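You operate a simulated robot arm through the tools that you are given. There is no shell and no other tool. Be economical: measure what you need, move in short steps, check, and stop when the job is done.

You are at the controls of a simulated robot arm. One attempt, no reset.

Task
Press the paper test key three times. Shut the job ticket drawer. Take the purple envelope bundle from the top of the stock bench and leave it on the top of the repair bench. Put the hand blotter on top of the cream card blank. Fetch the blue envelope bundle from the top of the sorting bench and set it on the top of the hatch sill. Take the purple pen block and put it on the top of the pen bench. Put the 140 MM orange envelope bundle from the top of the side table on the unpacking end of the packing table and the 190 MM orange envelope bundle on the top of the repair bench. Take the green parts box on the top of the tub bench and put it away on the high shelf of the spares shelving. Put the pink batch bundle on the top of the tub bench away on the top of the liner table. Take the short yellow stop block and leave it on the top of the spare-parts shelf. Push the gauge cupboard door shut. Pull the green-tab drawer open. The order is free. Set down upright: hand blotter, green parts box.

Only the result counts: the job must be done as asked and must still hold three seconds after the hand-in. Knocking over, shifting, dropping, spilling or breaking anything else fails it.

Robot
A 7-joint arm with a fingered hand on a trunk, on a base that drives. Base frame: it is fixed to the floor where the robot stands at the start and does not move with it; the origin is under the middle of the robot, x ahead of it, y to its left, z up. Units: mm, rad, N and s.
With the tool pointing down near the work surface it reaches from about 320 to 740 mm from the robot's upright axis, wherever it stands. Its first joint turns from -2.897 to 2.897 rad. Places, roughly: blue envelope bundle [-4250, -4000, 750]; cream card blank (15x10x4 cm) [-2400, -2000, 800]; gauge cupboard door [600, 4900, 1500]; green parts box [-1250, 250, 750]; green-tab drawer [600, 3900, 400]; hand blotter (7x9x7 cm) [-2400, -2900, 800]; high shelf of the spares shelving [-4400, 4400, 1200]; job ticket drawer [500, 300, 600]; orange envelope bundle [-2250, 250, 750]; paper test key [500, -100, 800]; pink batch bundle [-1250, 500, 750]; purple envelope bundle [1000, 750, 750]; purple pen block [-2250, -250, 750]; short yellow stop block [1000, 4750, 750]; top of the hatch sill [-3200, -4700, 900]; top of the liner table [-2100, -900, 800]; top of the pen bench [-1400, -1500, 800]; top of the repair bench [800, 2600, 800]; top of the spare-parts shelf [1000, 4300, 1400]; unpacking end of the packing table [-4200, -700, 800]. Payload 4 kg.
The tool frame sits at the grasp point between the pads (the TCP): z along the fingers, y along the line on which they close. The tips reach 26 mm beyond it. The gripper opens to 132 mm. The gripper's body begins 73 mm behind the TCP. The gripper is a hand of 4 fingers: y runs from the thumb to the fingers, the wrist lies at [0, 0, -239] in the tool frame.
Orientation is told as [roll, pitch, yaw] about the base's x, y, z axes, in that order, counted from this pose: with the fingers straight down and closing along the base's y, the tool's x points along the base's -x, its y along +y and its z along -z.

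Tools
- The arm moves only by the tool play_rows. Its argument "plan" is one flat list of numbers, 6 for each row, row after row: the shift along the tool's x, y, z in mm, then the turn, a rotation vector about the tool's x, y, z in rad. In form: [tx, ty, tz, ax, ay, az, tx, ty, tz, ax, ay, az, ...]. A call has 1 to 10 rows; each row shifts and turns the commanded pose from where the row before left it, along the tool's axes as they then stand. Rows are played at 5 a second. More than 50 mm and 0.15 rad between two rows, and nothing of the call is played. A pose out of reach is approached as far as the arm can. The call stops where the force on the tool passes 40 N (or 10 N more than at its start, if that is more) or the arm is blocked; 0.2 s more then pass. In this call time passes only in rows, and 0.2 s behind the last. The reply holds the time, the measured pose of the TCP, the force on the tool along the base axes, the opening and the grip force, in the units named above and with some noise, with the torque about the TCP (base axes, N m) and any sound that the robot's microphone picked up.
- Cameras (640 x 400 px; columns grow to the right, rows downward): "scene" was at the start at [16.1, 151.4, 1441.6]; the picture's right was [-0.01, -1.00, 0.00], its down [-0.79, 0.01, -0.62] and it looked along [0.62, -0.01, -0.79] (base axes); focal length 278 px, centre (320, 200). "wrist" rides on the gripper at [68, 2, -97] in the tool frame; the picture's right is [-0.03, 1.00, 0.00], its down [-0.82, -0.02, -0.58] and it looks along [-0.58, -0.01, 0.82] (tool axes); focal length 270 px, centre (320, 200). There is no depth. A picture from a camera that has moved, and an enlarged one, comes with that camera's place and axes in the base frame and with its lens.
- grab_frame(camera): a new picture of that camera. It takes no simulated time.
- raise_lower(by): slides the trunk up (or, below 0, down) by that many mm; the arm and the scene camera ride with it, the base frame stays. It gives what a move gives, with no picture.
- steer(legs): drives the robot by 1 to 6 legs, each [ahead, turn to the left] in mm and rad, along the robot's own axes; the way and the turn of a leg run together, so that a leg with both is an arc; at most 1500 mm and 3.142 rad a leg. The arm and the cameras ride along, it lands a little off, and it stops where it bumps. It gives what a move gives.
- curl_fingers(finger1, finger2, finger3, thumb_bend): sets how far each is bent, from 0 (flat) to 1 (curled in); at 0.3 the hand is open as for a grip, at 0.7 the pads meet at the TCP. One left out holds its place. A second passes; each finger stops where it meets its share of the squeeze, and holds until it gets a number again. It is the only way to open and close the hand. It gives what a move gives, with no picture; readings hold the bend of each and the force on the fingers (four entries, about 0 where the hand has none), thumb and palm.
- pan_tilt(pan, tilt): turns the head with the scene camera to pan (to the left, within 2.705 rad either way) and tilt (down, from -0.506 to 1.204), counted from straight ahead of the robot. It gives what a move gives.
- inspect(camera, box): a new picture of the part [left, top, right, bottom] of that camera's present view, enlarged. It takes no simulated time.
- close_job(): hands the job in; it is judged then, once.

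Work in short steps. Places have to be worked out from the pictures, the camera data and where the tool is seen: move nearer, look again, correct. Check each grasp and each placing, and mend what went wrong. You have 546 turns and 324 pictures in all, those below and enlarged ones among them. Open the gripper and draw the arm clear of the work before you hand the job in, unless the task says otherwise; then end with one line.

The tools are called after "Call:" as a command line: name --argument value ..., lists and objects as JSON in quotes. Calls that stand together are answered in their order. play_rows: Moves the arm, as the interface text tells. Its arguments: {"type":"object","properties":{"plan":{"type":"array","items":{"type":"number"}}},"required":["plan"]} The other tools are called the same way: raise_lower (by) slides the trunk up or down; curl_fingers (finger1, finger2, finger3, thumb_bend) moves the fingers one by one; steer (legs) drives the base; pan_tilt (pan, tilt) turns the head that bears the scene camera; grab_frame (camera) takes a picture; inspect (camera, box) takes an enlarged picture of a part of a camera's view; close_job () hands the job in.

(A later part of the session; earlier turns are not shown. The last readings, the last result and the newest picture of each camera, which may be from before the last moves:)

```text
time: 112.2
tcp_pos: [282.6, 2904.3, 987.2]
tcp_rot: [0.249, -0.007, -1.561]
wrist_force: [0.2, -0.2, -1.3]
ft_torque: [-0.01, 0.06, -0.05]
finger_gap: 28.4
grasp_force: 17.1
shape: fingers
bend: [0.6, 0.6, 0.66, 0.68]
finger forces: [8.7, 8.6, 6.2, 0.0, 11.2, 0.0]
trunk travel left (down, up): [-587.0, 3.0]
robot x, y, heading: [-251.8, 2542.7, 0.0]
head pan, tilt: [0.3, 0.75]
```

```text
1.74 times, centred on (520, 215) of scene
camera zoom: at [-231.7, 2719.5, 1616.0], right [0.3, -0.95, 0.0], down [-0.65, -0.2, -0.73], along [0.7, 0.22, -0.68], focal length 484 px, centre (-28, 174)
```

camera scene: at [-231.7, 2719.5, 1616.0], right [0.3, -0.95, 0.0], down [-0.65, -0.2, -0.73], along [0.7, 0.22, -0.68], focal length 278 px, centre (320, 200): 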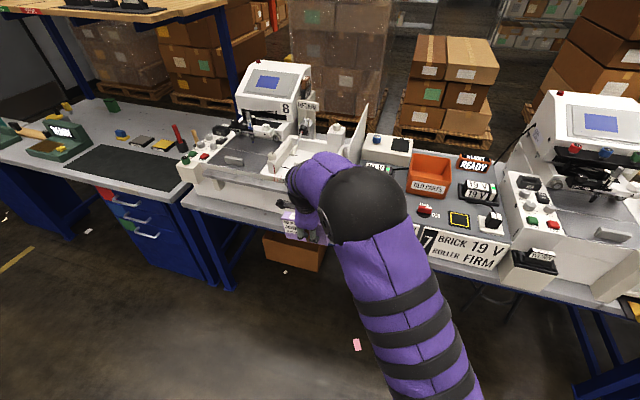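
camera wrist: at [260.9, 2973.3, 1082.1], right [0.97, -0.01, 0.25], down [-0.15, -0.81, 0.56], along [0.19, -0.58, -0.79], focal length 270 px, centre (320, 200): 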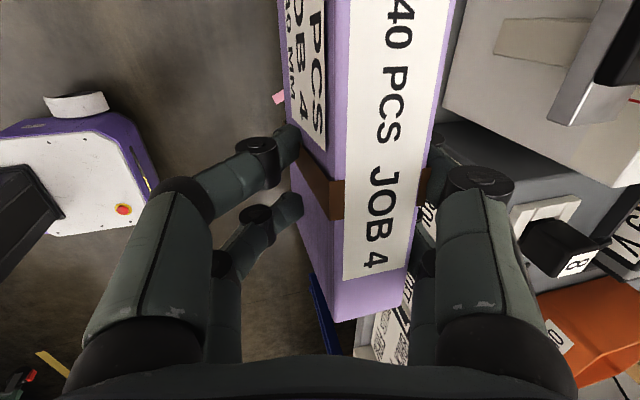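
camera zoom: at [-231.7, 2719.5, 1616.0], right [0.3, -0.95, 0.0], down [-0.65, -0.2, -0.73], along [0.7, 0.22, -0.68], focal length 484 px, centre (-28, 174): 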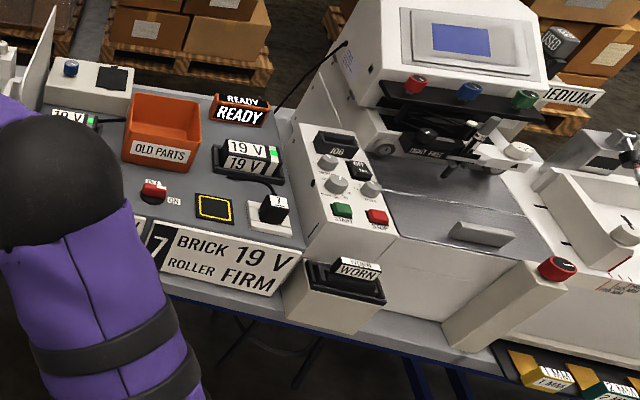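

The bench's only free bench-top seems to be the ~70 mm strip in front of machine 8, with a rail overhanging at z≈940+. I'll centre the hand and drive north to y≈3190 to study it closely.

Call:
play_rows --plan '[-48, 0, 0, 0, 0, 0, -48, 0, 0, 0, 0, 0, -48, 0, 0, 0, 0, 0, -48, 0, 0, 0, 0, 0, -48, 0, 0, 0, 0, 0, -48, 0, 0, 0, 0, 0]'

Call:
steer --legs '[[0, 1.571], [600, 0], [0, -1.571]]'

Call:
pan_tilt --pan -0.3 --tilt 0.75

Call:
grab_frame --camera "scene"

Call:
grab_frame --camera "wrist"

```text
time: 113.6
tcp_pos: [287.2, 2615.2, 989.0]
tcp_rot: [0.249, -0.007, -1.559]
wrist_force: [-0.8, -0.7, -1.7]
ft_torque: [0.0, 0.01, 0.02]
finger_gap: 28.2
grasp_force: 16.6
shape: fingers
bend: [0.6, 0.6, 0.66, 0.68]
finger forces: [8.5, 8.2, 5.8, 0.1, 10.9, 0.0]
trunk travel left (down, up): [-587.0, 3.0]
robot x, y, heading: [-249.3, 2543.0, 0.002]
head pan, tilt: [0.3, 0.75]
```

```text
time: 124.6
tcp_pos: [293.5, 3209.8, 989.0]
tcp_rot: [0.247, -0.008, -1.57]
wrist_force: [0.0, 0.6, -1.8]
ft_torque: [-0.08, 0.01, -0.01]
finger_gap: 27.6
grasp_force: 15.3
shape: fingers
bend: [0.6, 0.6, 0.66, 0.68]
finger forces: [8.3, 7.7, 5.3, 0.0, 10.3, 0.0]
trunk travel left (down, up): [-587.0, 3.0]
robot x, y, heading: [-249.1, 3140.9, -0.013]
head pan, tilt: [0.3, 0.75]
```

```text
time: 125.6
tcp_pos: [293.6, 3209.9, 989.7]
tcp_rot: [0.248, -0.006, -1.57]
wrist_force: [0.8, 0.2, -1.0]
ft_torque: [-0.03, 0.02, 0.0]
finger_gap: 27.5
grasp_force: 16.0
shape: fingers
bend: [0.6, 0.6, 0.66, 0.68]
finger forces: [8.3, 7.6, 5.3, 0.0, 10.3, 0.0]
trunk travel left (down, up): [-587.0, 3.0]
robot x, y, heading: [-245.6, 3144.3, -0.016]
head pan, tilt: [-0.3, 0.75]
```

```text
267 pictures are left
camera scene: at [-224.7, 3270.5, 1616.0], right [-0.31, -0.95, 0.0], down [-0.65, 0.21, -0.73], along [0.7, -0.22, -0.68], focal length 278 px, centre (320, 200)
```

scene: 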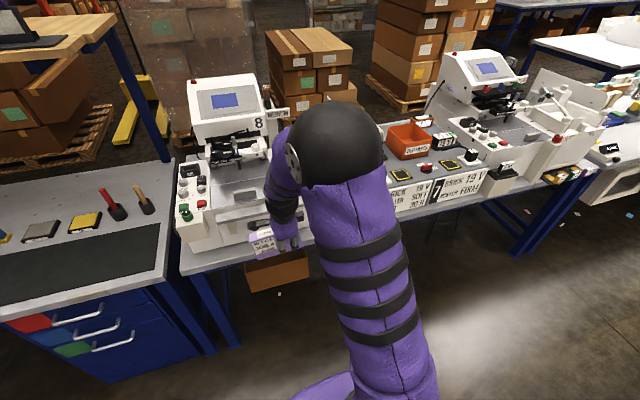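

```text
266 pictures are left
camera wrist: at [271.2, 3279.0, 1084.3], right [0.97, -0.02, 0.25], down [-0.16, -0.81, 0.56], along [0.19, -0.58, -0.79], focal length 270 px, centre (320, 200)
```

wrist: 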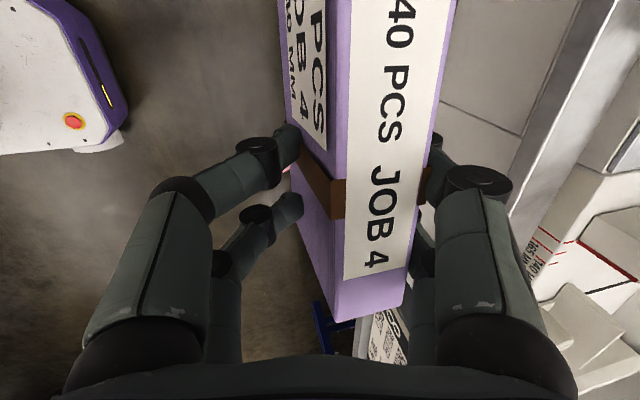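

The rail front is at x≈438, z≈930–962, leaving too little hand room over the strip. I'll look north to see whether the rear of the benches can be reached.

Call:
pan_tilt --pan 0.9 --tilt 0.4

Call:
grab_frame --camera "scene"

```text
time: 127.0
tcp_pos: [292.8, 3209.8, 990.3]
tcp_rot: [0.249, -0.009, -1.572]
wrist_force: [-0.2, -0.4, -1.7]
ft_torque: [-0.02, 0.01, 0.02]
finger_gap: 27.7
grasp_force: 15.9
shape: fingers
bend: [0.6, 0.6, 0.66, 0.68]
finger forces: [8.3, 7.6, 5.4, 0.0, 10.3, 0.0]
trunk travel left (down, up): [-587.0, 3.0]
robot x, y, heading: [-247.8, 3145.6, -0.012]
head pan, tilt: [0.901, 0.4]
```

```text
265 pictures are left
camera scene: at [-245.2, 3367.7, 1647.1], right [0.78, -0.63, 0.0], down [-0.25, -0.3, -0.92], along [0.58, 0.72, -0.39], focal length 278 px, centre (320, 200)
```

scene: 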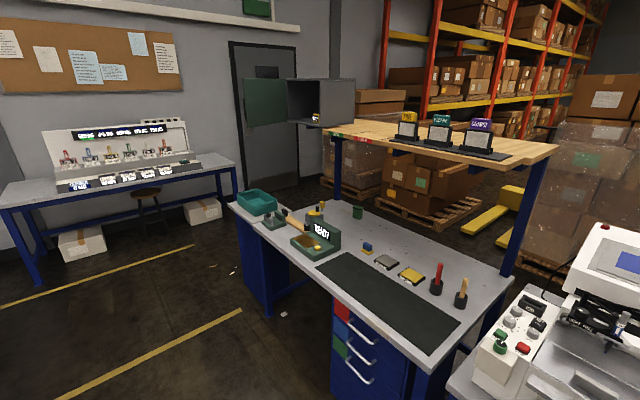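

There is a wide aisle behind the benches reachable around the north end. I'll drive there in stages.

Call:
steer --legs '[[0, 1.583], [1300, 0], [1270, 0], [0, -1.571]]'

Call:
pan_tilt --pan 0.0 --tilt 0.45

Call:
grab_frame --camera "scene"

```text
time: 147.2
tcp_pos: [317.8, 5766.2, 988.7]
tcp_rot: [0.247, -0.007, -1.568]
wrist_force: [-0.5, -0.5, -1.3]
ft_torque: [-0.05, 0.03, 0.0]
finger_gap: 26.9
grasp_force: 15.3
shape: fingers
bend: [0.6, 0.6, 0.66, 0.68]
finger forces: [7.7, 7.5, 5.4, 0.1, 9.6, 0.1]
trunk travel left (down, up): [-587.0, 3.0]
robot x, y, heading: [-223.2, 5703.0, -0.015]
head pan, tilt: [0.901, 0.4]
```

```text
time: 148.3
tcp_pos: [317.4, 5767.2, 990.0]
tcp_rot: [0.247, -0.008, -1.567]
wrist_force: [0.4, 0.4, -1.5]
ft_torque: [-0.03, -0.03, 0.0]
finger_gap: 26.8
grasp_force: 15.1
shape: fingers
bend: [0.6, 0.6, 0.66, 0.68]
finger forces: [7.6, 7.3, 5.3, 0.1, 9.6, 0.0]
trunk travel left (down, up): [-587.0, 3.0]
robot x, y, heading: [-223.1, 5696.0, -0.007]
head pan, tilt: [0.0, 0.45]
```

```text
264 pictures are left
camera scene: at [-187.4, 5850.4, 1642.5], right [-0.01, -1.0, 0.0], down [-0.44, 0.0, -0.9], along [0.9, -0.01, -0.44], focal length 278 px, centre (320, 200)
```

scene: 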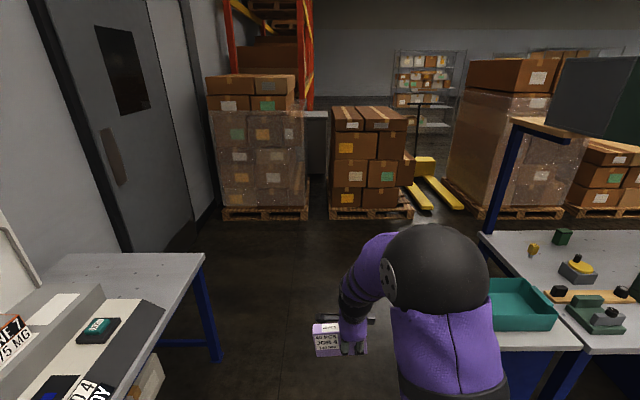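

The passage is about 1.4 m wide. I'll drive east 1950, then south along the rear aisle.

Call:
steer --legs '[[1000, 0.007], [950, 0], [0, -1.571], [1500, 0], [1500, 0]]'

Call:
pan_tilt --pan -1.2 --tilt 0.6

Call:
grab_frame --camera "scene"

```text
time: 176.0
tcp_pos: [1732.1, 2148.1, 988.4]
tcp_rot: [0.247, -0.007, -3.144]
wrist_force: [-0.6, 0.5, -1.4]
ft_torque: [0.0, 0.02, 0.01]
finger_gap: 26.5
grasp_force: 15.0
shape: fingers
bend: [0.6, 0.6, 0.66, 0.68]
finger forces: [7.6, 7.2, 5.3, 0.0, 9.3, 0.0]
trunk travel left (down, up): [-587.0, 3.0]
robot x, y, heading: [1661.8, 2686.8, -1.583]
head pan, tilt: [0.0, 0.45]
```

```text
time: 177.4
tcp_pos: [1731.3, 2147.3, 989.2]
tcp_rot: [0.247, -0.008, -3.141]
wrist_force: [0.0, -0.6, -2.7]
ft_torque: [0.02, 0.04, -0.02]
finger_gap: 26.4
grasp_force: 14.4
shape: fingers
bend: [0.6, 0.6, 0.66, 0.68]
finger forces: [7.5, 7.1, 5.3, 0.1, 9.3, 0.0]
trunk travel left (down, up): [-587.0, 3.0]
robot x, y, heading: [1666.7, 2684.7, -1.583]
head pan, tilt: [-1.201, 0.6]
```

```text
263 pictures are left
camera scene: at [1735.9, 2712.6, 1628.9], right [-0.35, 0.94, 0.0], down [0.53, 0.2, -0.83], along [-0.77, -0.29, -0.56], focal length 278 px, centre (320, 200)
```

scene: 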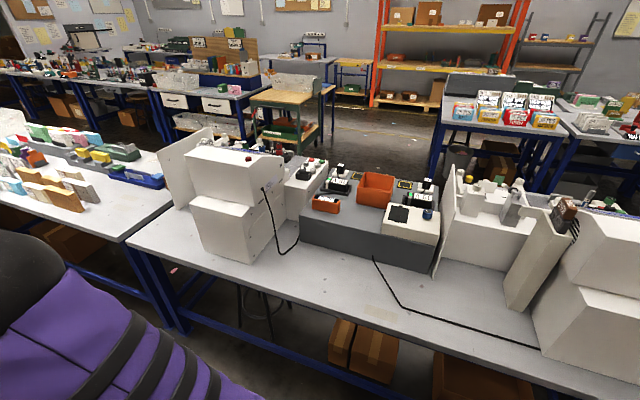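

The rear of the repair bench has a wide free area (x≈890–1230). I'll move 170 further south, then turn to face it.

Call:
steer --legs '[[150, 0], [0, -1.559]]'

Call:
pan_tilt --pan 0.2 --tilt 0.85

Call:
grab_frame --camera "scene"

Call:
grab_frame --camera "wrist"

```text
time: 182.6
tcp_pos: [1123.2, 2462.5, 988.6]
tcp_rot: [0.248, -0.006, 1.584]
wrist_force: [0.7, -0.1, -1.5]
ft_torque: [0.03, -0.02, 0.06]
finger_gap: 26.0
grasp_force: 14.4
shape: fingers
bend: [0.6, 0.6, 0.66, 0.68]
finger forces: [7.4, 7.0, 5.2, 0.0, 9.2, 0.0]
trunk travel left (down, up): [-587.0, 3.0]
robot x, y, heading: [1666.1, 2534.5, 3.141]
head pan, tilt: [-1.201, 0.6]
```

```text
time: 184.1
tcp_pos: [1123.0, 2462.3, 989.3]
tcp_rot: [0.248, -0.007, 1.583]
wrist_force: [-0.1, -0.1, -2.1]
ft_torque: [0.07, 0.0, 0.02]
finger_gap: 26.0
grasp_force: 14.4
shape: fingers
bend: [0.6, 0.6, 0.66, 0.68]
finger forces: [7.3, 7.0, 5.2, 0.1, 9.2, 0.1]
trunk travel left (down, up): [-587.0, 3.0]
robot x, y, heading: [1662.5, 2537.3, 3.139]
head pan, tilt: [0.201, 0.85]
```

```text
262 pictures are left
camera scene: at [1646.0, 2366.9, 1608.0], right [-0.2, 0.98, 0.0], down [0.74, 0.15, -0.66], along [-0.65, -0.13, -0.75], focal length 278 px, centre (320, 200)
```

scene: 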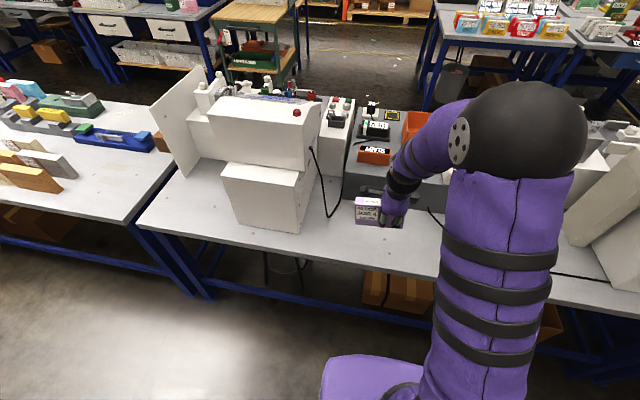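

```text
261 pictures are left
camera wrist: at [1146.9, 2392.8, 1084.3], right [-0.97, 0.01, 0.24], down [0.15, 0.81, 0.56], along [-0.19, 0.58, -0.79], focal length 270 px, centre (320, 200)
```

wrist: 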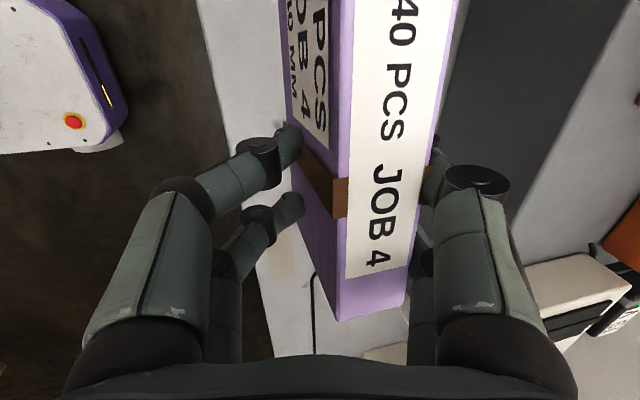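

Bench edge is at x≈1180. I'll shift forward 65 mm, then descend toward contact.

Call:
play_rows --plan '[0, 31.5, 8, 0, 0, 0, 0, 31.5, 8, 0, 0, 0, 0, -10.5, 41.7, 0, 0, 0, 0, -10.5, 41.7, 0, 0, 0, 0, -10.5, 41.7, 0, 0, 0]'

Call:
play_rows --plan '[0, -1.5, 6, 0, 0, 0, 0, -1.2, 5, 0, 0, 0, 0, -1, 4, 0, 0, 0]'

Call:
grab_frame --camera "wrist"

```text
time: 185.3
tcp_pos: [1057.6, 2463.6, 858.8]
tcp_rot: [0.249, -0.006, 1.585]
wrist_force: [0.4, -1.1, -2.0]
ft_torque: [0.02, 0.0, 0.0]
finger_gap: 25.8
grasp_force: 14.9
shape: fingers
bend: [0.6, 0.61, 0.66, 0.69]
finger forces: [7.6, 7.0, 5.3, 0.0, 9.2, 0.0]
trunk travel left (down, up): [-587.0, 3.0]
robot x, y, heading: [1660.9, 2536.6, 3.142]
head pan, tilt: [0.201, 0.85]
```

```text
time: 186.1
tcp_pos: [1058.2, 2463.7, 844.6]
tcp_rot: [0.246, -0.007, 1.583]
wrist_force: [-1.1, 0.2, 1.7]
ft_torque: [-0.12, 0.05, -0.01]
finger_gap: 25.2
grasp_force: 15.7
shape: fingers
bend: [0.6, 0.6, 0.66, 0.68]
finger forces: [7.9, 7.4, 4.3, 0.0, 11.1, 0.0]
trunk travel left (down, up): [-587.0, 3.0]
robot x, y, heading: [1665.4, 2532.8, 3.148]
head pan, tilt: [0.201, 0.85]
```

```text
260 pictures are left
camera wrist: at [1081.9, 2393.3, 939.8], right [-0.97, 0.01, 0.25], down [0.15, 0.81, 0.56], along [-0.19, 0.58, -0.79], focal length 270 px, centre (320, 200)
```

wrist: 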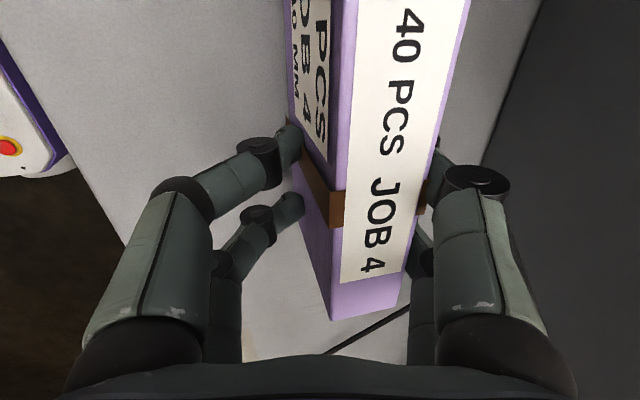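

Contact is felt and no cable is beneath. I'll lower 2 mm more and open.

Call:
play_rows --plan '[0, -0.5, 2, 0, 0, 0]'

Call:
curl_fingers --finger1 0.5 --finger2 0.5 --finger3 0.5 --thumb_bend 0.5

Call:
grab_frame --camera "wrist"

```text
time: 186.5
tcp_pos: [1059.1, 2462.1, 842.5]
tcp_rot: [0.246, -0.007, 1.584]
wrist_force: [0.4, 0.8, 1.2]
ft_torque: [-0.19, 0.0, 0.04]
finger_gap: 25.2
grasp_force: 15.9
shape: fingers
bend: [0.6, 0.6, 0.66, 0.68]
finger forces: [8.1, 7.5, 4.3, 0.0, 11.8, 0.0]
trunk travel left (down, up): [-587.0, 3.0]
robot x, y, heading: [1659.7, 2535.1, 3.138]
head pan, tilt: [0.201, 0.85]
```

```text
time: 187.5
tcp_pos: [1058.4, 2463.0, 842.2]
tcp_rot: [0.248, -0.007, 1.582]
wrist_force: [0.3, -0.7, -0.5]
ft_torque: [-0.01, -0.01, -0.01]
finger_gap: 65.2
grasp_force: 0.1
shape: fingers
bend: [0.5, 0.5, 0.5, 0.5]
finger forces: [0.0, 0.0, 0.1, 0.0, 0.1, 0.0]
trunk travel left (down, up): [-587.0, 3.0]
robot x, y, heading: [1663.3, 2536.1, 3.144]
head pan, tilt: [0.201, 0.85]
```

```text
259 pictures are left
camera wrist: at [1081.7, 2393.1, 937.7], right [-0.97, 0.01, 0.24], down [0.15, 0.81, 0.56], along [-0.19, 0.58, -0.79], focal length 270 px, centre (320, 200)
```

wrist: 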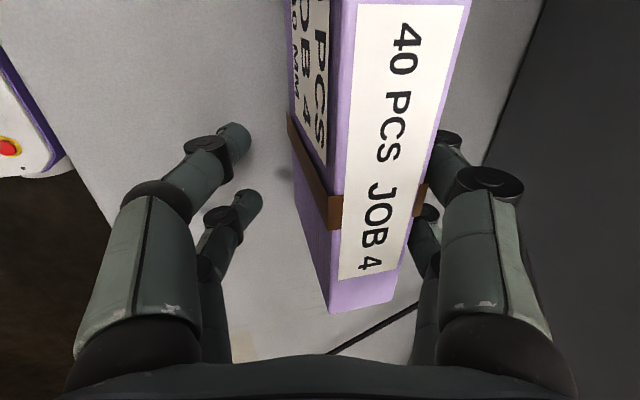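

It stands on the bench. I'll shift the hand a touch so the far fingers clear, then lift away.

Call:
play_rows --plan '[0, 10, 2.5, 0, 0, 0, 0, 7, -29, 0, 0, 0, 0, 10.5, -41, 0, 0, 0, 0, 10.5, -41, 0, 0, 0, 0, 10.5, -41, 0, 0, 0]'

Call:
grab_frame --camera "wrist"

```text
time: 188.7
tcp_pos: [1048.1, 2460.4, 1000.2]
tcp_rot: [0.247, -0.007, 1.583]
wrist_force: [0.7, 0.1, 0.1]
ft_torque: [0.01, 0.0, 0.01]
finger_gap: 65.4
grasp_force: 0.1
shape: fingers
bend: [0.5, 0.5, 0.5, 0.5]
finger forces: [0.1, 0.0, 0.1, 0.0, 0.1, 0.1]
trunk travel left (down, up): [-587.0, 3.0]
robot x, y, heading: [1662.4, 2538.0, 3.144]
head pan, tilt: [0.201, 0.85]
```

```text
258 pictures are left
camera wrist: at [1071.2, 2390.7, 1095.3], right [-0.97, 0.01, 0.24], down [0.15, 0.81, 0.56], along [-0.19, 0.58, -0.79], focal length 270 px, centre (320, 200)
```

wrist: 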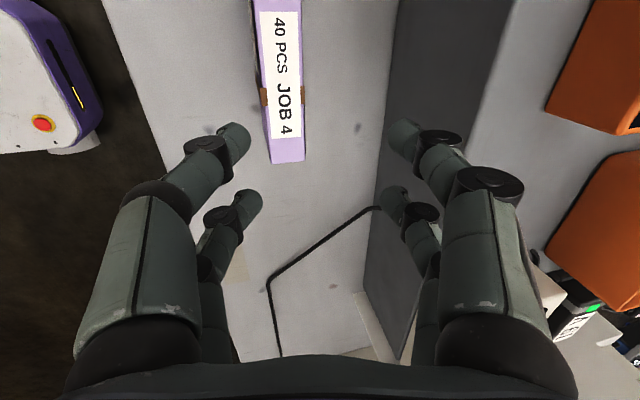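

Purple bundle is placed. I'll level the hand, retract it, and drive north along the rear aisle to view the drawer bench and shelf.

Call:
play_rows --plan '[0, -40, -10, 0.1, 0, 0, 0, -40, -10, 0.147, 0, 0, 0, -45, 0, 0, 0, 0, 0, -45, -15, 0, 0, 0, 0, 0, -45, 0, 0, 0]'

Call:
steer --legs '[[-100, 0], [0, -1.571], [1500, 0], [500, 0]]'

Call:
pan_tilt --pan 1.3 --tilt 0.45

Call:
grab_frame --camera "scene"

```text
time: 189.9
tcp_pos: [1221.0, 2464.3, 1064.9]
tcp_rot: [-0.001, -0.007, 1.584]
wrist_force: [0.3, -0.3, 0.1]
ft_torque: [-0.03, 0.01, 0.0]
finger_gap: 65.9
grasp_force: 0.1
shape: fingers
bend: [0.5, 0.5, 0.5, 0.5]
finger forces: [0.0, 0.0, 0.0, 0.1, 0.0, 0.0]
trunk travel left (down, up): [-587.0, 3.0]
robot x, y, heading: [1661.7, 2540.2, 3.144]
head pan, tilt: [0.201, 0.85]
```

```text
time: 204.4
tcp_pos: [1676.3, 4977.0, 1064.1]
tcp_rot: [-0.001, -0.007, 0.021]
wrist_force: [0.0, -0.3, 0.9]
ft_torque: [0.01, 0.0, 0.02]
finger_gap: 65.5
grasp_force: 0.0
shape: fingers
bend: [0.5, 0.5, 0.5, 0.5]
finger forces: [0.1, 0.0, 0.0, 0.1, 0.0, 0.0]
trunk travel left (down, up): [-587.0, 3.0]
robot x, y, heading: [1752.0, 4538.4, 1.581]
head pan, tilt: [0.201, 0.85]
```

```text
time: 205.8
tcp_pos: [1674.8, 4977.9, 1063.9]
tcp_rot: [0.0, -0.007, 0.022]
wrist_force: [-0.6, 0.0, 0.3]
ft_torque: [-0.03, 0.02, -0.01]
finger_gap: 65.4
grasp_force: 0.0
shape: fingers
bend: [0.5, 0.5, 0.5, 0.5]
finger forces: [0.1, 0.0, 0.1, 0.1, 0.0, 0.0]
trunk travel left (down, up): [-587.0, 3.0]
robot x, y, heading: [1750.3, 4534.8, 1.575]
head pan, tilt: [1.3, 0.45]
```

```text
257 pictures are left
camera scene: at [1510.2, 4498.8, 1642.5], right [0.26, 0.97, 0.0], down [0.42, -0.11, -0.9], along [-0.87, 0.23, -0.44], focal length 278 px, centre (320, 200)
```

scene: 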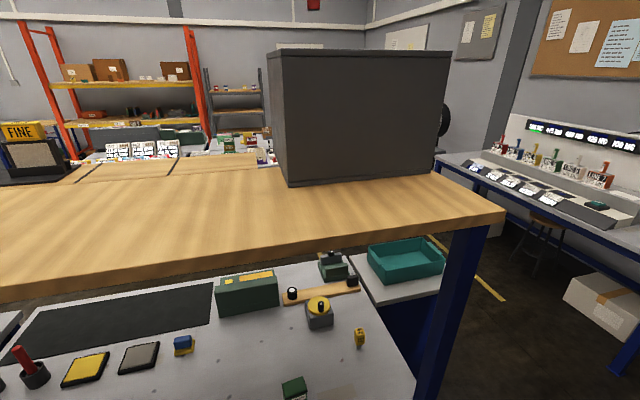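

I see the shelf top and small parts on the bench beneath. I'll zoom on the parts to find the short yellow stop block.

Call:
inspect --camera "scene" --box '[150, 240, 450, 400]'

Call:
pan_tilt --pan 1.3 --tilt 0.8

Call:
grab_frame --camera "scene"

```text
2.13 times, centred on (300, 320) of scene
camera zoom: at [1510.2, 4498.8, 1642.5], right [0.26, 0.97, 0.0], down [0.42, -0.11, -0.9], along [-0.87, 0.23, -0.44], focal length 594 px, centre (363, -56)
```

zoom: 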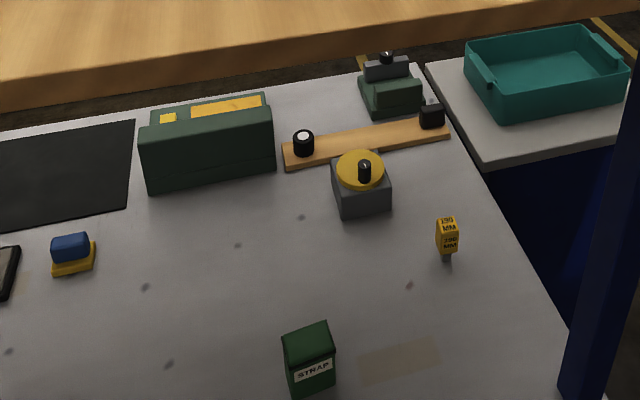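

```text
time: 206.6
tcp_pos: [1676.3, 4977.7, 1064.2]
tcp_rot: [0.0, -0.008, 0.021]
wrist_force: [0.2, -0.8, 0.3]
ft_torque: [-0.01, 0.01, 0.02]
finger_gap: 65.5
grasp_force: 0.1
shape: fingers
bend: [0.5, 0.5, 0.5, 0.5]
finger forces: [0.0, 0.0, 0.0, 0.0, 0.0, 0.1]
trunk travel left (down, up): [-587.0, 3.0]
robot x, y, heading: [1753.4, 4538.2, 1.576]
head pan, tilt: [1.3, 0.799]
```

```text
255 pictures are left
camera scene: at [1521.0, 4495.9, 1612.1], right [0.26, 0.97, 0.0], down [0.69, -0.19, -0.7], along [-0.67, 0.18, -0.72], focal length 278 px, centre (320, 200)
```

scene: 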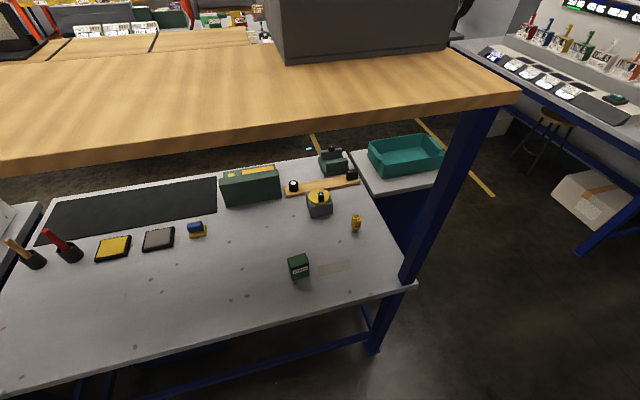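

The yellow "…MM" block stands near (938,4788), under the shelf (edge x≈1200). I'll drive to y≈4788, face the bench and lower the trunk so the arm passes under the shelf.

Call:
steer --legs '[[180, 0], [0, 1.566]]'

Call:
raise_lower --by -260

Call:
play_rows --plan '[0, 0, -49, 0, 0, 0, 0, 0, -49, 0, 0, 0, 0, 0, -32, 0, 0, 0]'

Call:
pan_tilt --pan 0.1 --tilt 0.5

Call:
grab_frame --camera "scene"

Call:
grab_frame --camera "wrist"

```text
time: 211.9
tcp_pos: [1308.1, 4642.1, 1063.4]
tcp_rot: [0.001, -0.008, 1.589]
wrist_force: [-0.5, -0.2, 0.5]
ft_torque: [0.01, 0.0, 0.0]
finger_gap: 65.3
grasp_force: 0.1
shape: fingers
bend: [0.5, 0.5, 0.5, 0.5]
finger forces: [0.0, 0.0, 0.0, 0.1, 0.1, 0.0]
trunk travel left (down, up): [-587.0, 3.0]
robot x, y, heading: [1743.6, 4714.8, -3.137]
head pan, tilt: [1.3, 0.799]
```

```text
time: 214.6
tcp_pos: [1307.0, 4642.1, 805.3]
tcp_rot: [0.001, -0.006, 1.587]
wrist_force: [-0.3, -0.3, 0.3]
ft_torque: [0.01, 0.0, -0.01]
finger_gap: 65.3
grasp_force: 0.1
shape: fingers
bend: [0.5, 0.5, 0.5, 0.5]
finger forces: [0.0, 0.1, 0.0, 0.0, 0.1, 0.0]
trunk travel left (down, up): [-327.0, 263.0]
robot x, y, heading: [1748.4, 4718.0, -3.133]
head pan, tilt: [1.3, 0.799]
```

```text
time: 215.4
tcp_pos: [1308.0, 4640.9, 934.9]
tcp_rot: [-0.002, -0.006, 1.591]
wrist_force: [-0.7, 0.1, -0.5]
ft_torque: [-0.01, -0.04, 0.04]
finger_gap: 65.6
grasp_force: 0.0
shape: fingers
bend: [0.5, 0.5, 0.5, 0.5]
finger forces: [0.0, 0.0, 0.0, 0.0, 0.1, 0.0]
trunk travel left (down, up): [-327.0, 263.0]
robot x, y, heading: [1751.4, 4716.3, -3.135]
head pan, tilt: [1.3, 0.799]
```

```text
time: 216.8
tcp_pos: [1308.4, 4640.5, 934.0]
tcp_rot: [0.0, -0.008, 1.589]
wrist_force: [0.8, -0.2, 0.6]
ft_torque: [0.01, 0.02, 0.02]
finger_gap: 65.6
grasp_force: 0.1
shape: fingers
bend: [0.5, 0.5, 0.5, 0.5]
finger forces: [0.0, 0.0, 0.1, 0.1, 0.1, 0.1]
trunk travel left (down, up): [-327.0, 263.0]
robot x, y, heading: [1749.0, 4713.3, -3.137]
head pan, tilt: [0.099, 0.499]
```

```text
254 pictures are left
camera scene: at [1720.1, 4553.8, 1378.0], right [-0.11, 0.99, 0.0], down [0.48, 0.05, -0.88], along [-0.87, -0.09, -0.48], focal length 278 px, centre (320, 200)
```

scene: 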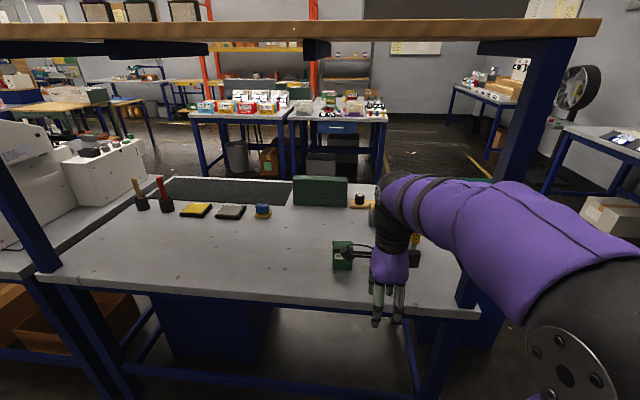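

```text
253 pictures are left
camera wrist: at [1307.2, 4571.0, 1031.4], right [-1.0, 0.01, 0.0], down [0.01, 0.81, 0.58], along [0.0, 0.58, -0.81], focal length 270 px, centre (320, 200)
```

wrist: 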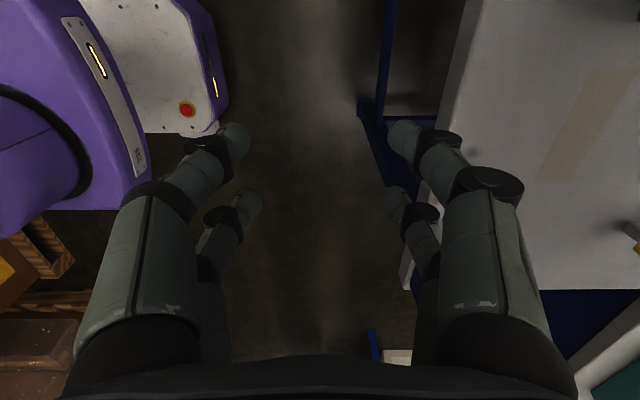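

The arm is below the shelf underside (~1375). I'll shift the hand laterally to y≈4788, then drive forward 270.

Call:
play_rows --plan '[-49, 0, 0, 0, 0, 0, -49, 0, 0, 0, 0, 0, -49, 0, 0, 0, 0, 0]'

Call:
steer --legs '[[260, 0]]'

Call:
grab_frame --camera "scene"

Call:
grab_frame --camera "wrist"

```text
time: 217.6
tcp_pos: [1307.5, 4787.1, 934.2]
tcp_rot: [-0.001, -0.007, 1.589]
wrist_force: [0.1, -0.4, 0.4]
ft_torque: [0.02, 0.01, 0.01]
finger_gap: 65.3
grasp_force: 0.1
shape: fingers
bend: [0.5, 0.5, 0.5, 0.5]
finger forces: [0.1, 0.1, 0.0, 0.1, 0.0, 0.0]
trunk travel left (down, up): [-327.0, 263.0]
robot x, y, heading: [1748.0, 4713.1, -3.133]
head pan, tilt: [0.099, 0.499]
```

```text
time: 219.4
tcp_pos: [1047.0, 4785.0, 934.9]
tcp_rot: [-0.001, -0.007, 1.592]
wrist_force: [0.1, -0.1, 0.8]
ft_torque: [0.02, 0.06, -0.01]
finger_gap: 65.6
grasp_force: 0.1
shape: fingers
bend: [0.5, 0.5, 0.5, 0.5]
finger forces: [0.1, 0.0, 0.0, 0.0, 0.1, 0.1]
trunk travel left (down, up): [-327.0, 263.0]
robot x, y, heading: [1490.3, 4718.5, -3.131]
head pan, tilt: [0.099, 0.499]
```

```text
252 pictures are left
camera scene: at [1461.6, 4552.1, 1378.0], right [-0.11, 0.99, 0.0], down [0.48, 0.05, -0.88], along [-0.87, -0.09, -0.48], focal length 278 px, centre (320, 200)
```

scene: 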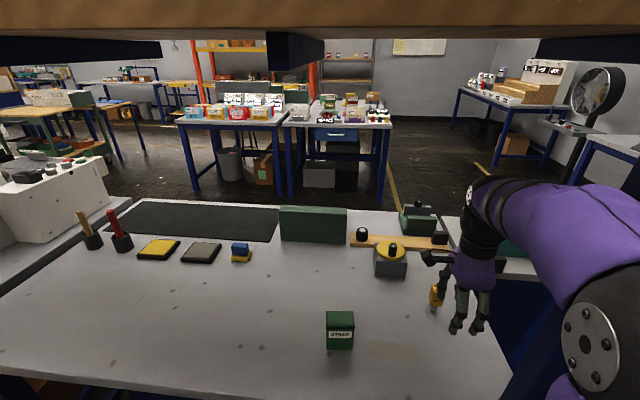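

```text
251 pictures are left
camera wrist: at [1047.3, 4715.1, 1031.6], right [-1.0, 0.0, 0.0], down [0.0, 0.81, 0.58], along [0.0, 0.58, -0.81], focal length 270 px, centre (320, 200)
```

wrist: 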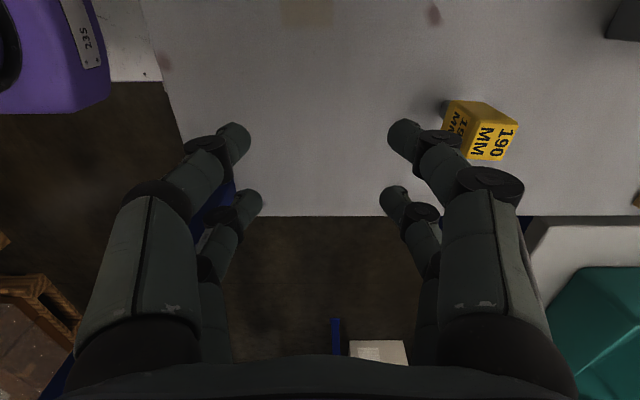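

The 190 MM block is at about (925,4791), top z≈850. I'll move above it.

Call:
play_rows --plan '[-2, 41, 0, 0, 0, 0, -2, 41, 0, 0, 0, 0, -2, 40, 0, 0, 0, 0, 0, 0, 30, 0, 0, 0]'

Call:
grab_frame --camera "wrist"

Call:
inspect --camera "scene" --box '[360, 160, 540, 340]'

```text
time: 220.4
tcp_pos: [925.8, 4790.8, 903.1]
tcp_rot: [0.0, -0.008, 1.59]
wrist_force: [0.1, -0.8, -0.4]
ft_torque: [-0.03, 0.01, 0.0]
finger_gap: 65.5
grasp_force: 0.1
shape: fingers
bend: [0.5, 0.5, 0.5, 0.5]
finger forces: [0.1, 0.0, 0.0, 0.0, 0.0, 0.1]
trunk travel left (down, up): [-327.0, 263.0]
robot x, y, heading: [1491.2, 4714.1, -3.138]
head pan, tilt: [0.099, 0.499]
```

```text
250 pictures are left
camera wrist: at [925.2, 4719.2, 1000.7], right [-1.0, 0.01, 0.0], down [0.0, 0.81, 0.58], along [0.0, 0.58, -0.81], focal length 270 px, centre (320, 200)
```

wrist: 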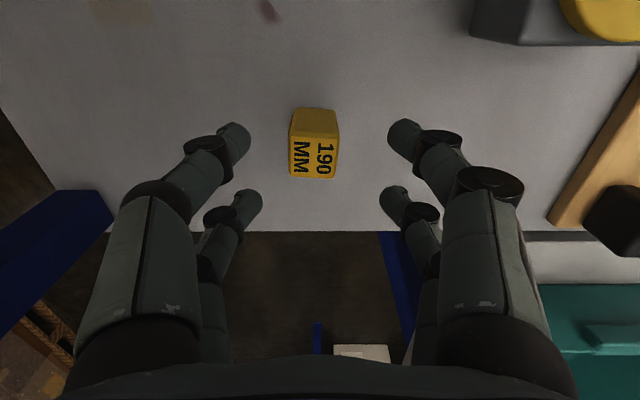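

```text
2.22 times, centred on (450, 250) of scene
camera zoom: at [1461.3, 4552.1, 1378.0], right [-0.11, 0.99, 0.0], down [0.48, 0.05, -0.88], along [-0.87, -0.09, -0.48], focal length 619 px, centre (31, 89)
```

zoom: 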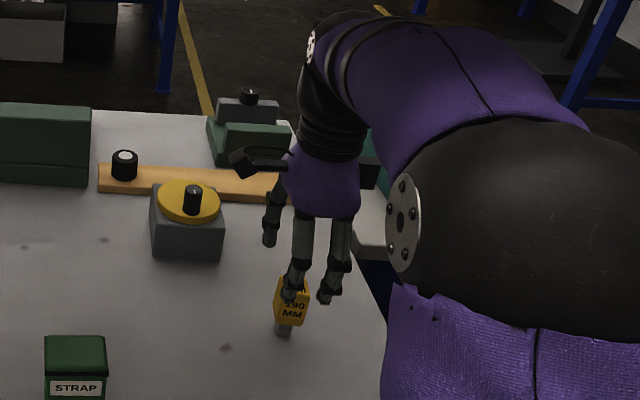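

Aligned within a few mm. I'll descend around the yellow head and close.

Call:
play_rows --plan '[-3, -3, 40, 0, 0, 0, 0, 0, 37, 0, 0, 0]'

Call:
curl_fingers --finger1 0.75 --finger2 0.75 --finger3 0.75 --thumb_bend 0.75

Call:
grab_frame --camera "wrist"

```text
time: 221.0
tcp_pos: [927.2, 4793.5, 826.4]
tcp_rot: [0.0, -0.009, 1.592]
wrist_force: [-0.2, -0.3, 0.8]
ft_torque: [-0.03, -0.02, 0.02]
finger_gap: 65.4
grasp_force: 0.0
shape: fingers
bend: [0.5, 0.5, 0.5, 0.5]
finger forces: [0.0, 0.0, 0.0, 0.1, 0.0, 0.0]
trunk travel left (down, up): [-327.0, 263.0]
robot x, y, heading: [1494.4, 4716.4, -3.133]
head pan, tilt: [0.099, 0.499]
```

```text
time: 222.0
tcp_pos: [928.0, 4792.3, 826.8]
tcp_rot: [-0.001, -0.007, 1.591]
wrist_force: [0.2, -1.1, -1.1]
ft_torque: [-0.02, 0.01, -0.02]
finger_gap: 0.1
grasp_force: 13.7
shape: fingers
bend: [0.73, 0.72, 0.73, 0.72]
finger forces: [0.1, 9.3, 5.1, 0.1, 12.0, 0.0]
trunk travel left (down, up): [-327.0, 263.0]
robot x, y, heading: [1486.8, 4716.0, -3.133]
head pan, tilt: [0.099, 0.499]
```

```text
248 pictures are left
camera wrist: at [928.3, 4722.8, 924.5], right [-1.0, 0.0, 0.0], down [0.0, 0.81, 0.58], along [0.0, 0.58, -0.81], focal length 270 px, centre (320, 200)
```

wrist: 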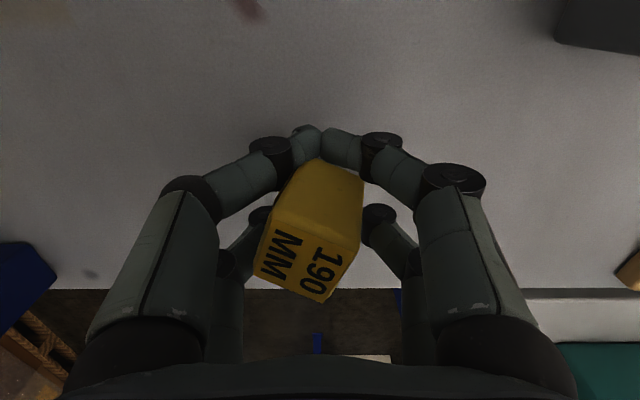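

The front fingers closed ahead of the block and rotated it. I'll reopen and re-measure.

Call:
curl_fingers --finger1 0.5 --finger2 0.5 --finger3 0.5 --thumb_bend 0.5

Call:
grab_frame --camera "wrist"

Call:
inspect --camera "scene" --box '[380, 200, 500, 320]'

```text
time: 223.0
tcp_pos: [928.7, 4791.8, 827.1]
tcp_rot: [-0.001, -0.007, 1.591]
wrist_force: [-1.0, 0.1, -0.5]
ft_torque: [-0.01, 0.01, -0.01]
finger_gap: 65.5
grasp_force: 0.2
shape: fingers
bend: [0.5, 0.5, 0.5, 0.5]
finger forces: [0.1, 0.0, 0.1, 0.1, 0.2, 0.0]
trunk travel left (down, up): [-327.0, 263.0]
robot x, y, heading: [1493.5, 4712.5, -3.131]
head pan, tilt: [0.099, 0.499]
```

```text
247 pictures are left
camera wrist: at [928.3, 4722.8, 924.5], right [-1.0, 0.0, 0.0], down [0.0, 0.81, 0.58], along [0.0, 0.58, -0.81], focal length 270 px, centre (320, 200)
```

wrist: 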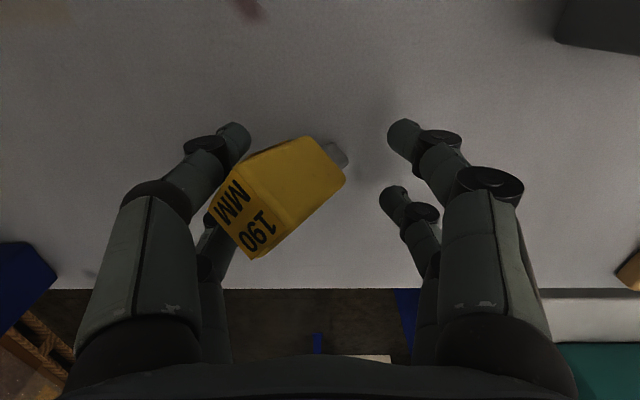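

```text
3.33 times, centred on (440, 260) of scene
camera zoom: at [1461.4, 4552.1, 1378.0], right [-0.11, 0.99, 0.0], down [0.48, 0.05, -0.88], along [-0.87, -0.09, -0.48], focal length 928 px, centre (-80, 0)
```

zoom: 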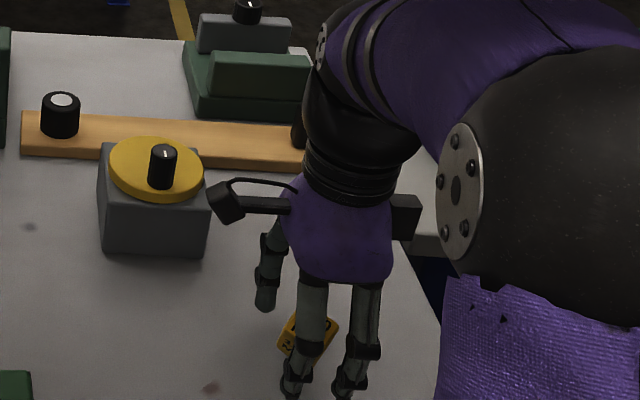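

The block tipped over onto its side (no upright requirement for it). I'll raise straight up and view its pose.

Call:
play_rows --plan '[0, 0, -40, 0, 0, 0, 0, 0, -45, 0, 0, 0]'

Call:
grab_frame --camera "wrist"

```text
time: 223.6
tcp_pos: [928.0, 4791.3, 914.0]
tcp_rot: [-0.001, -0.007, 1.589]
wrist_force: [0.1, 0.2, 0.5]
ft_torque: [-0.01, -0.06, -0.05]
finger_gap: 65.7
grasp_force: 0.0
shape: fingers
bend: [0.5, 0.5, 0.5, 0.5]
finger forces: [0.1, 0.0, 0.0, 0.0, 0.0, 0.0]
trunk travel left (down, up): [-327.0, 263.0]
robot x, y, heading: [1488.4, 4714.3, -3.133]
head pan, tilt: [0.099, 0.499]
```

```text
245 pictures are left
camera wrist: at [928.4, 4721.8, 1010.9], right [-1.0, 0.01, 0.0], down [0.0, 0.81, 0.58], along [0.0, 0.58, -0.81], focal length 270 px, centre (320, 200)
```

wrist: 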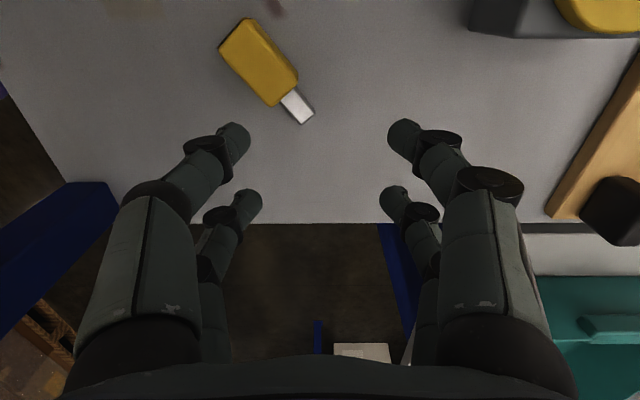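

The block now lies with its head centred near (970,4755), axis toward (−0.58,0.81). I'll rotate the hand to close across it and move over.

Call:
play_rows --plan '[18, -21, 0, 0, 0, 0, 18, -21, 0, 0, 0, 0, 0, 0, 0, 0, 0, -0.15, 0, 0, 0, 0, 0, -0.15, 0, 0, 0, 0, 0, -0.15, 0, 0, 0, 0, 0, -0.15, 0, 0, 0, 0, 0, -0.02]'

Call:
grab_frame --camera "wrist"

```text
time: 225.2
tcp_pos: [971.6, 4756.5, 912.0]
tcp_rot: [-0.004, -0.007, 2.212]
wrist_force: [0.2, 0.6, 0.6]
ft_torque: [0.0, 0.02, 0.0]
finger_gap: 65.3
grasp_force: 0.1
shape: fingers
bend: [0.5, 0.5, 0.5, 0.5]
finger forces: [0.0, 0.0, 0.0, 0.0, 0.0, 0.0]
trunk travel left (down, up): [-327.0, 263.0]
robot x, y, heading: [1485.4, 4719.1, -3.133]
head pan, tilt: [0.099, 0.499]
```

```text
244 pictures are left
camera wrist: at [1010.8, 4699.0, 1009.4], right [-0.82, -0.58, 0.0], down [-0.47, 0.66, 0.58], along [-0.33, 0.48, -0.81], focal length 270 px, centre (320, 200)
```

wrist: 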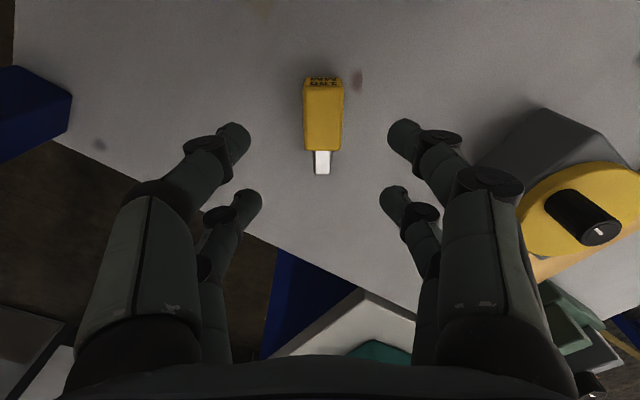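

Well aligned. Descending to z≈811 and closing.

Call:
play_rows --plan '[0, 0, 40, 0, 0, 0, 0, 0, 40, 0, 0, 0, 0, 0, 20, 0, 0, 0]'

Call:
curl_fingers --finger1 0.75 --finger2 0.75 --finger3 0.75 --thumb_bend 0.75

Call:
grab_frame --camera "wrist"

```text
time: 226.0
tcp_pos: [970.4, 4757.5, 811.8]
tcp_rot: [-0.003, -0.006, 2.211]
wrist_force: [2.4, -1.0, 11.8]
ft_torque: [-0.32, 0.08, 0.08]
finger_gap: 65.5
grasp_force: 5.8
shape: fingers
bend: [0.51, 0.51, 0.5, 0.5]
finger forces: [7.7, 1.6, 0.9, 0.0, 1.7, 0.0]
trunk travel left (down, up): [-327.0, 263.0]
robot x, y, heading: [1488.3, 4714.5, -3.134]
head pan, tilt: [0.099, 0.499]
```

```text
time: 227.0
tcp_pos: [972.0, 4756.7, 811.3]
tcp_rot: [-0.003, -0.006, 2.212]
wrist_force: [-0.2, 0.3, 0.1]
ft_torque: [0.0, 0.01, 0.0]
finger_gap: 25.3
grasp_force: 18.6
shape: fingers
bend: [0.64, 0.62, 0.66, 0.68]
finger forces: [10.2, 8.7, 6.4, 0.1, 11.9, 0.1]
trunk travel left (down, up): [-327.0, 263.0]
robot x, y, heading: [1490.5, 4716.5, -3.133]
head pan, tilt: [0.099, 0.499]
```

```text
243 pictures are left
camera wrist: at [1011.1, 4700.0, 909.0], right [-0.82, -0.58, 0.0], down [-0.47, 0.66, 0.58], along [-0.33, 0.48, -0.81], focal length 270 px, centre (320, 200)
```

wrist: 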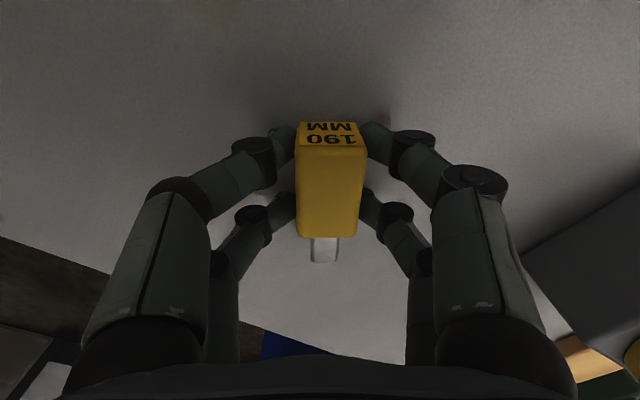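

Firm grip. Lift, then back out from under the shelf and raise the trunk.

Call:
play_rows --plan '[0, 0, -40, 0, 0, 0, 0, 0, -45, 0, 0, 0, 0, 0, -45, 0, 0, 0]'

Call:
steer --legs '[[-400, 0]]'

Call:
raise_lower --by 260

Call:
grab_frame --camera "wrist"

```text
time: 227.8
tcp_pos: [968.8, 4756.3, 941.3]
tcp_rot: [-0.003, -0.005, 2.211]
wrist_force: [-0.6, -0.3, -0.6]
ft_torque: [-0.01, -0.03, 0.0]
finger_gap: 25.7
grasp_force: 18.3
shape: fingers
bend: [0.63, 0.62, 0.66, 0.68]
finger forces: [9.4, 8.8, 6.3, 0.1, 11.7, 0.1]
trunk travel left (down, up): [-327.0, 263.0]
robot x, y, heading: [1490.0, 4708.8, -3.133]
head pan, tilt: [0.099, 0.499]
```

```text
time: 230.3
tcp_pos: [1369.9, 4758.2, 941.1]
tcp_rot: [-0.004, -0.006, 2.21]
wrist_force: [-0.2, 0.6, -0.5]
ft_torque: [0.01, 0.02, -0.03]
finger_gap: 25.6
grasp_force: 18.5
shape: fingers
bend: [0.63, 0.62, 0.66, 0.68]
finger forces: [9.3, 8.8, 6.3, 0.0, 11.7, 0.1]
trunk travel left (down, up): [-327.0, 263.0]
robot x, y, heading: [1886.5, 4715.7, -3.133]
head pan, tilt: [0.099, 0.499]
```

```text
time: 233.0
tcp_pos: [1368.0, 4759.9, 1201.5]
tcp_rot: [-0.002, -0.004, 2.21]
wrist_force: [0.4, -0.2, -0.5]
ft_torque: [-0.03, -0.03, 0.0]
finger_gap: 25.6
grasp_force: 17.9
shape: fingers
bend: [0.63, 0.62, 0.66, 0.68]
finger forces: [9.4, 8.9, 6.3, 0.0, 11.7, 0.0]
trunk travel left (down, up): [-587.0, 3.0]
robot x, y, heading: [1888.0, 4718.8, -3.139]
head pan, tilt: [0.099, 0.499]
```

```text
242 pictures are left
camera wrist: at [1408.2, 4702.0, 1299.0], right [-0.82, -0.58, 0.0], down [-0.47, 0.66, 0.58], along [-0.33, 0.48, -0.81], focal length 270 px, centre (320, 200)
```

wrist: 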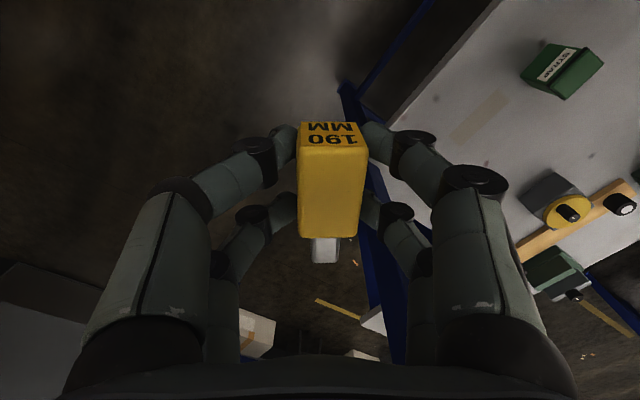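

I need z≈1470 for the shelf, so I'll square the yaw and tilt the hand forward 0.35 rad to gain upward reach.

Call:
play_rows --plan '[0, 0, 0, 0, 0, 0.15, 0, 0, 0, 0, 0, 0.15, 0, 0, 0, 0, 0, 0.15, 0, 0, 0, 0, 0, 0.15, 0, 0, 0, 0, 0, 0.02, 0, 0, 0, -0.12, 0, 0, 0, 0, 0, -0.12, 0, 0, 0, 0, 0, -0.11, 0, 0]'

Call:
play_rows --plan '[0, -8, -49, 0, 0, 0, 0, -8, -49, 0, 0, 0, 0, -8, -49, 0, 0, 0, 0, -8, -49, 0, 0, 0]'

```text
time: 234.8
tcp_pos: [1368.8, 4758.8, 1200.0]
tcp_rot: [0.354, -0.007, 1.592]
wrist_force: [0.2, 0.4, -0.1]
ft_torque: [-0.03, 0.0, 0.03]
finger_gap: 25.5
grasp_force: 18.0
shape: fingers
bend: [0.63, 0.62, 0.66, 0.68]
finger forces: [9.2, 8.7, 6.3, 0.1, 11.7, 0.1]
trunk travel left (down, up): [-587.0, 3.0]
robot x, y, heading: [1887.4, 4718.2, -3.134]
head pan, tilt: [0.099, 0.499]
```

```text
time: 235.8
tcp_pos: [1466.4, 4757.6, 1374.7]
tcp_rot: [0.35, -0.008, 1.589]
wrist_force: [-0.1, -0.6, -0.6]
ft_torque: [-0.01, -0.01, 0.02]
finger_gap: 25.3
grasp_force: 18.1
shape: fingers
bend: [0.63, 0.62, 0.66, 0.68]
finger forces: [9.3, 8.6, 6.3, 0.0, 11.8, 0.0]
trunk travel left (down, up): [-587.0, 3.0]
robot x, y, heading: [1887.5, 4719.4, -3.132]
head pan, tilt: [0.099, 0.499]
```

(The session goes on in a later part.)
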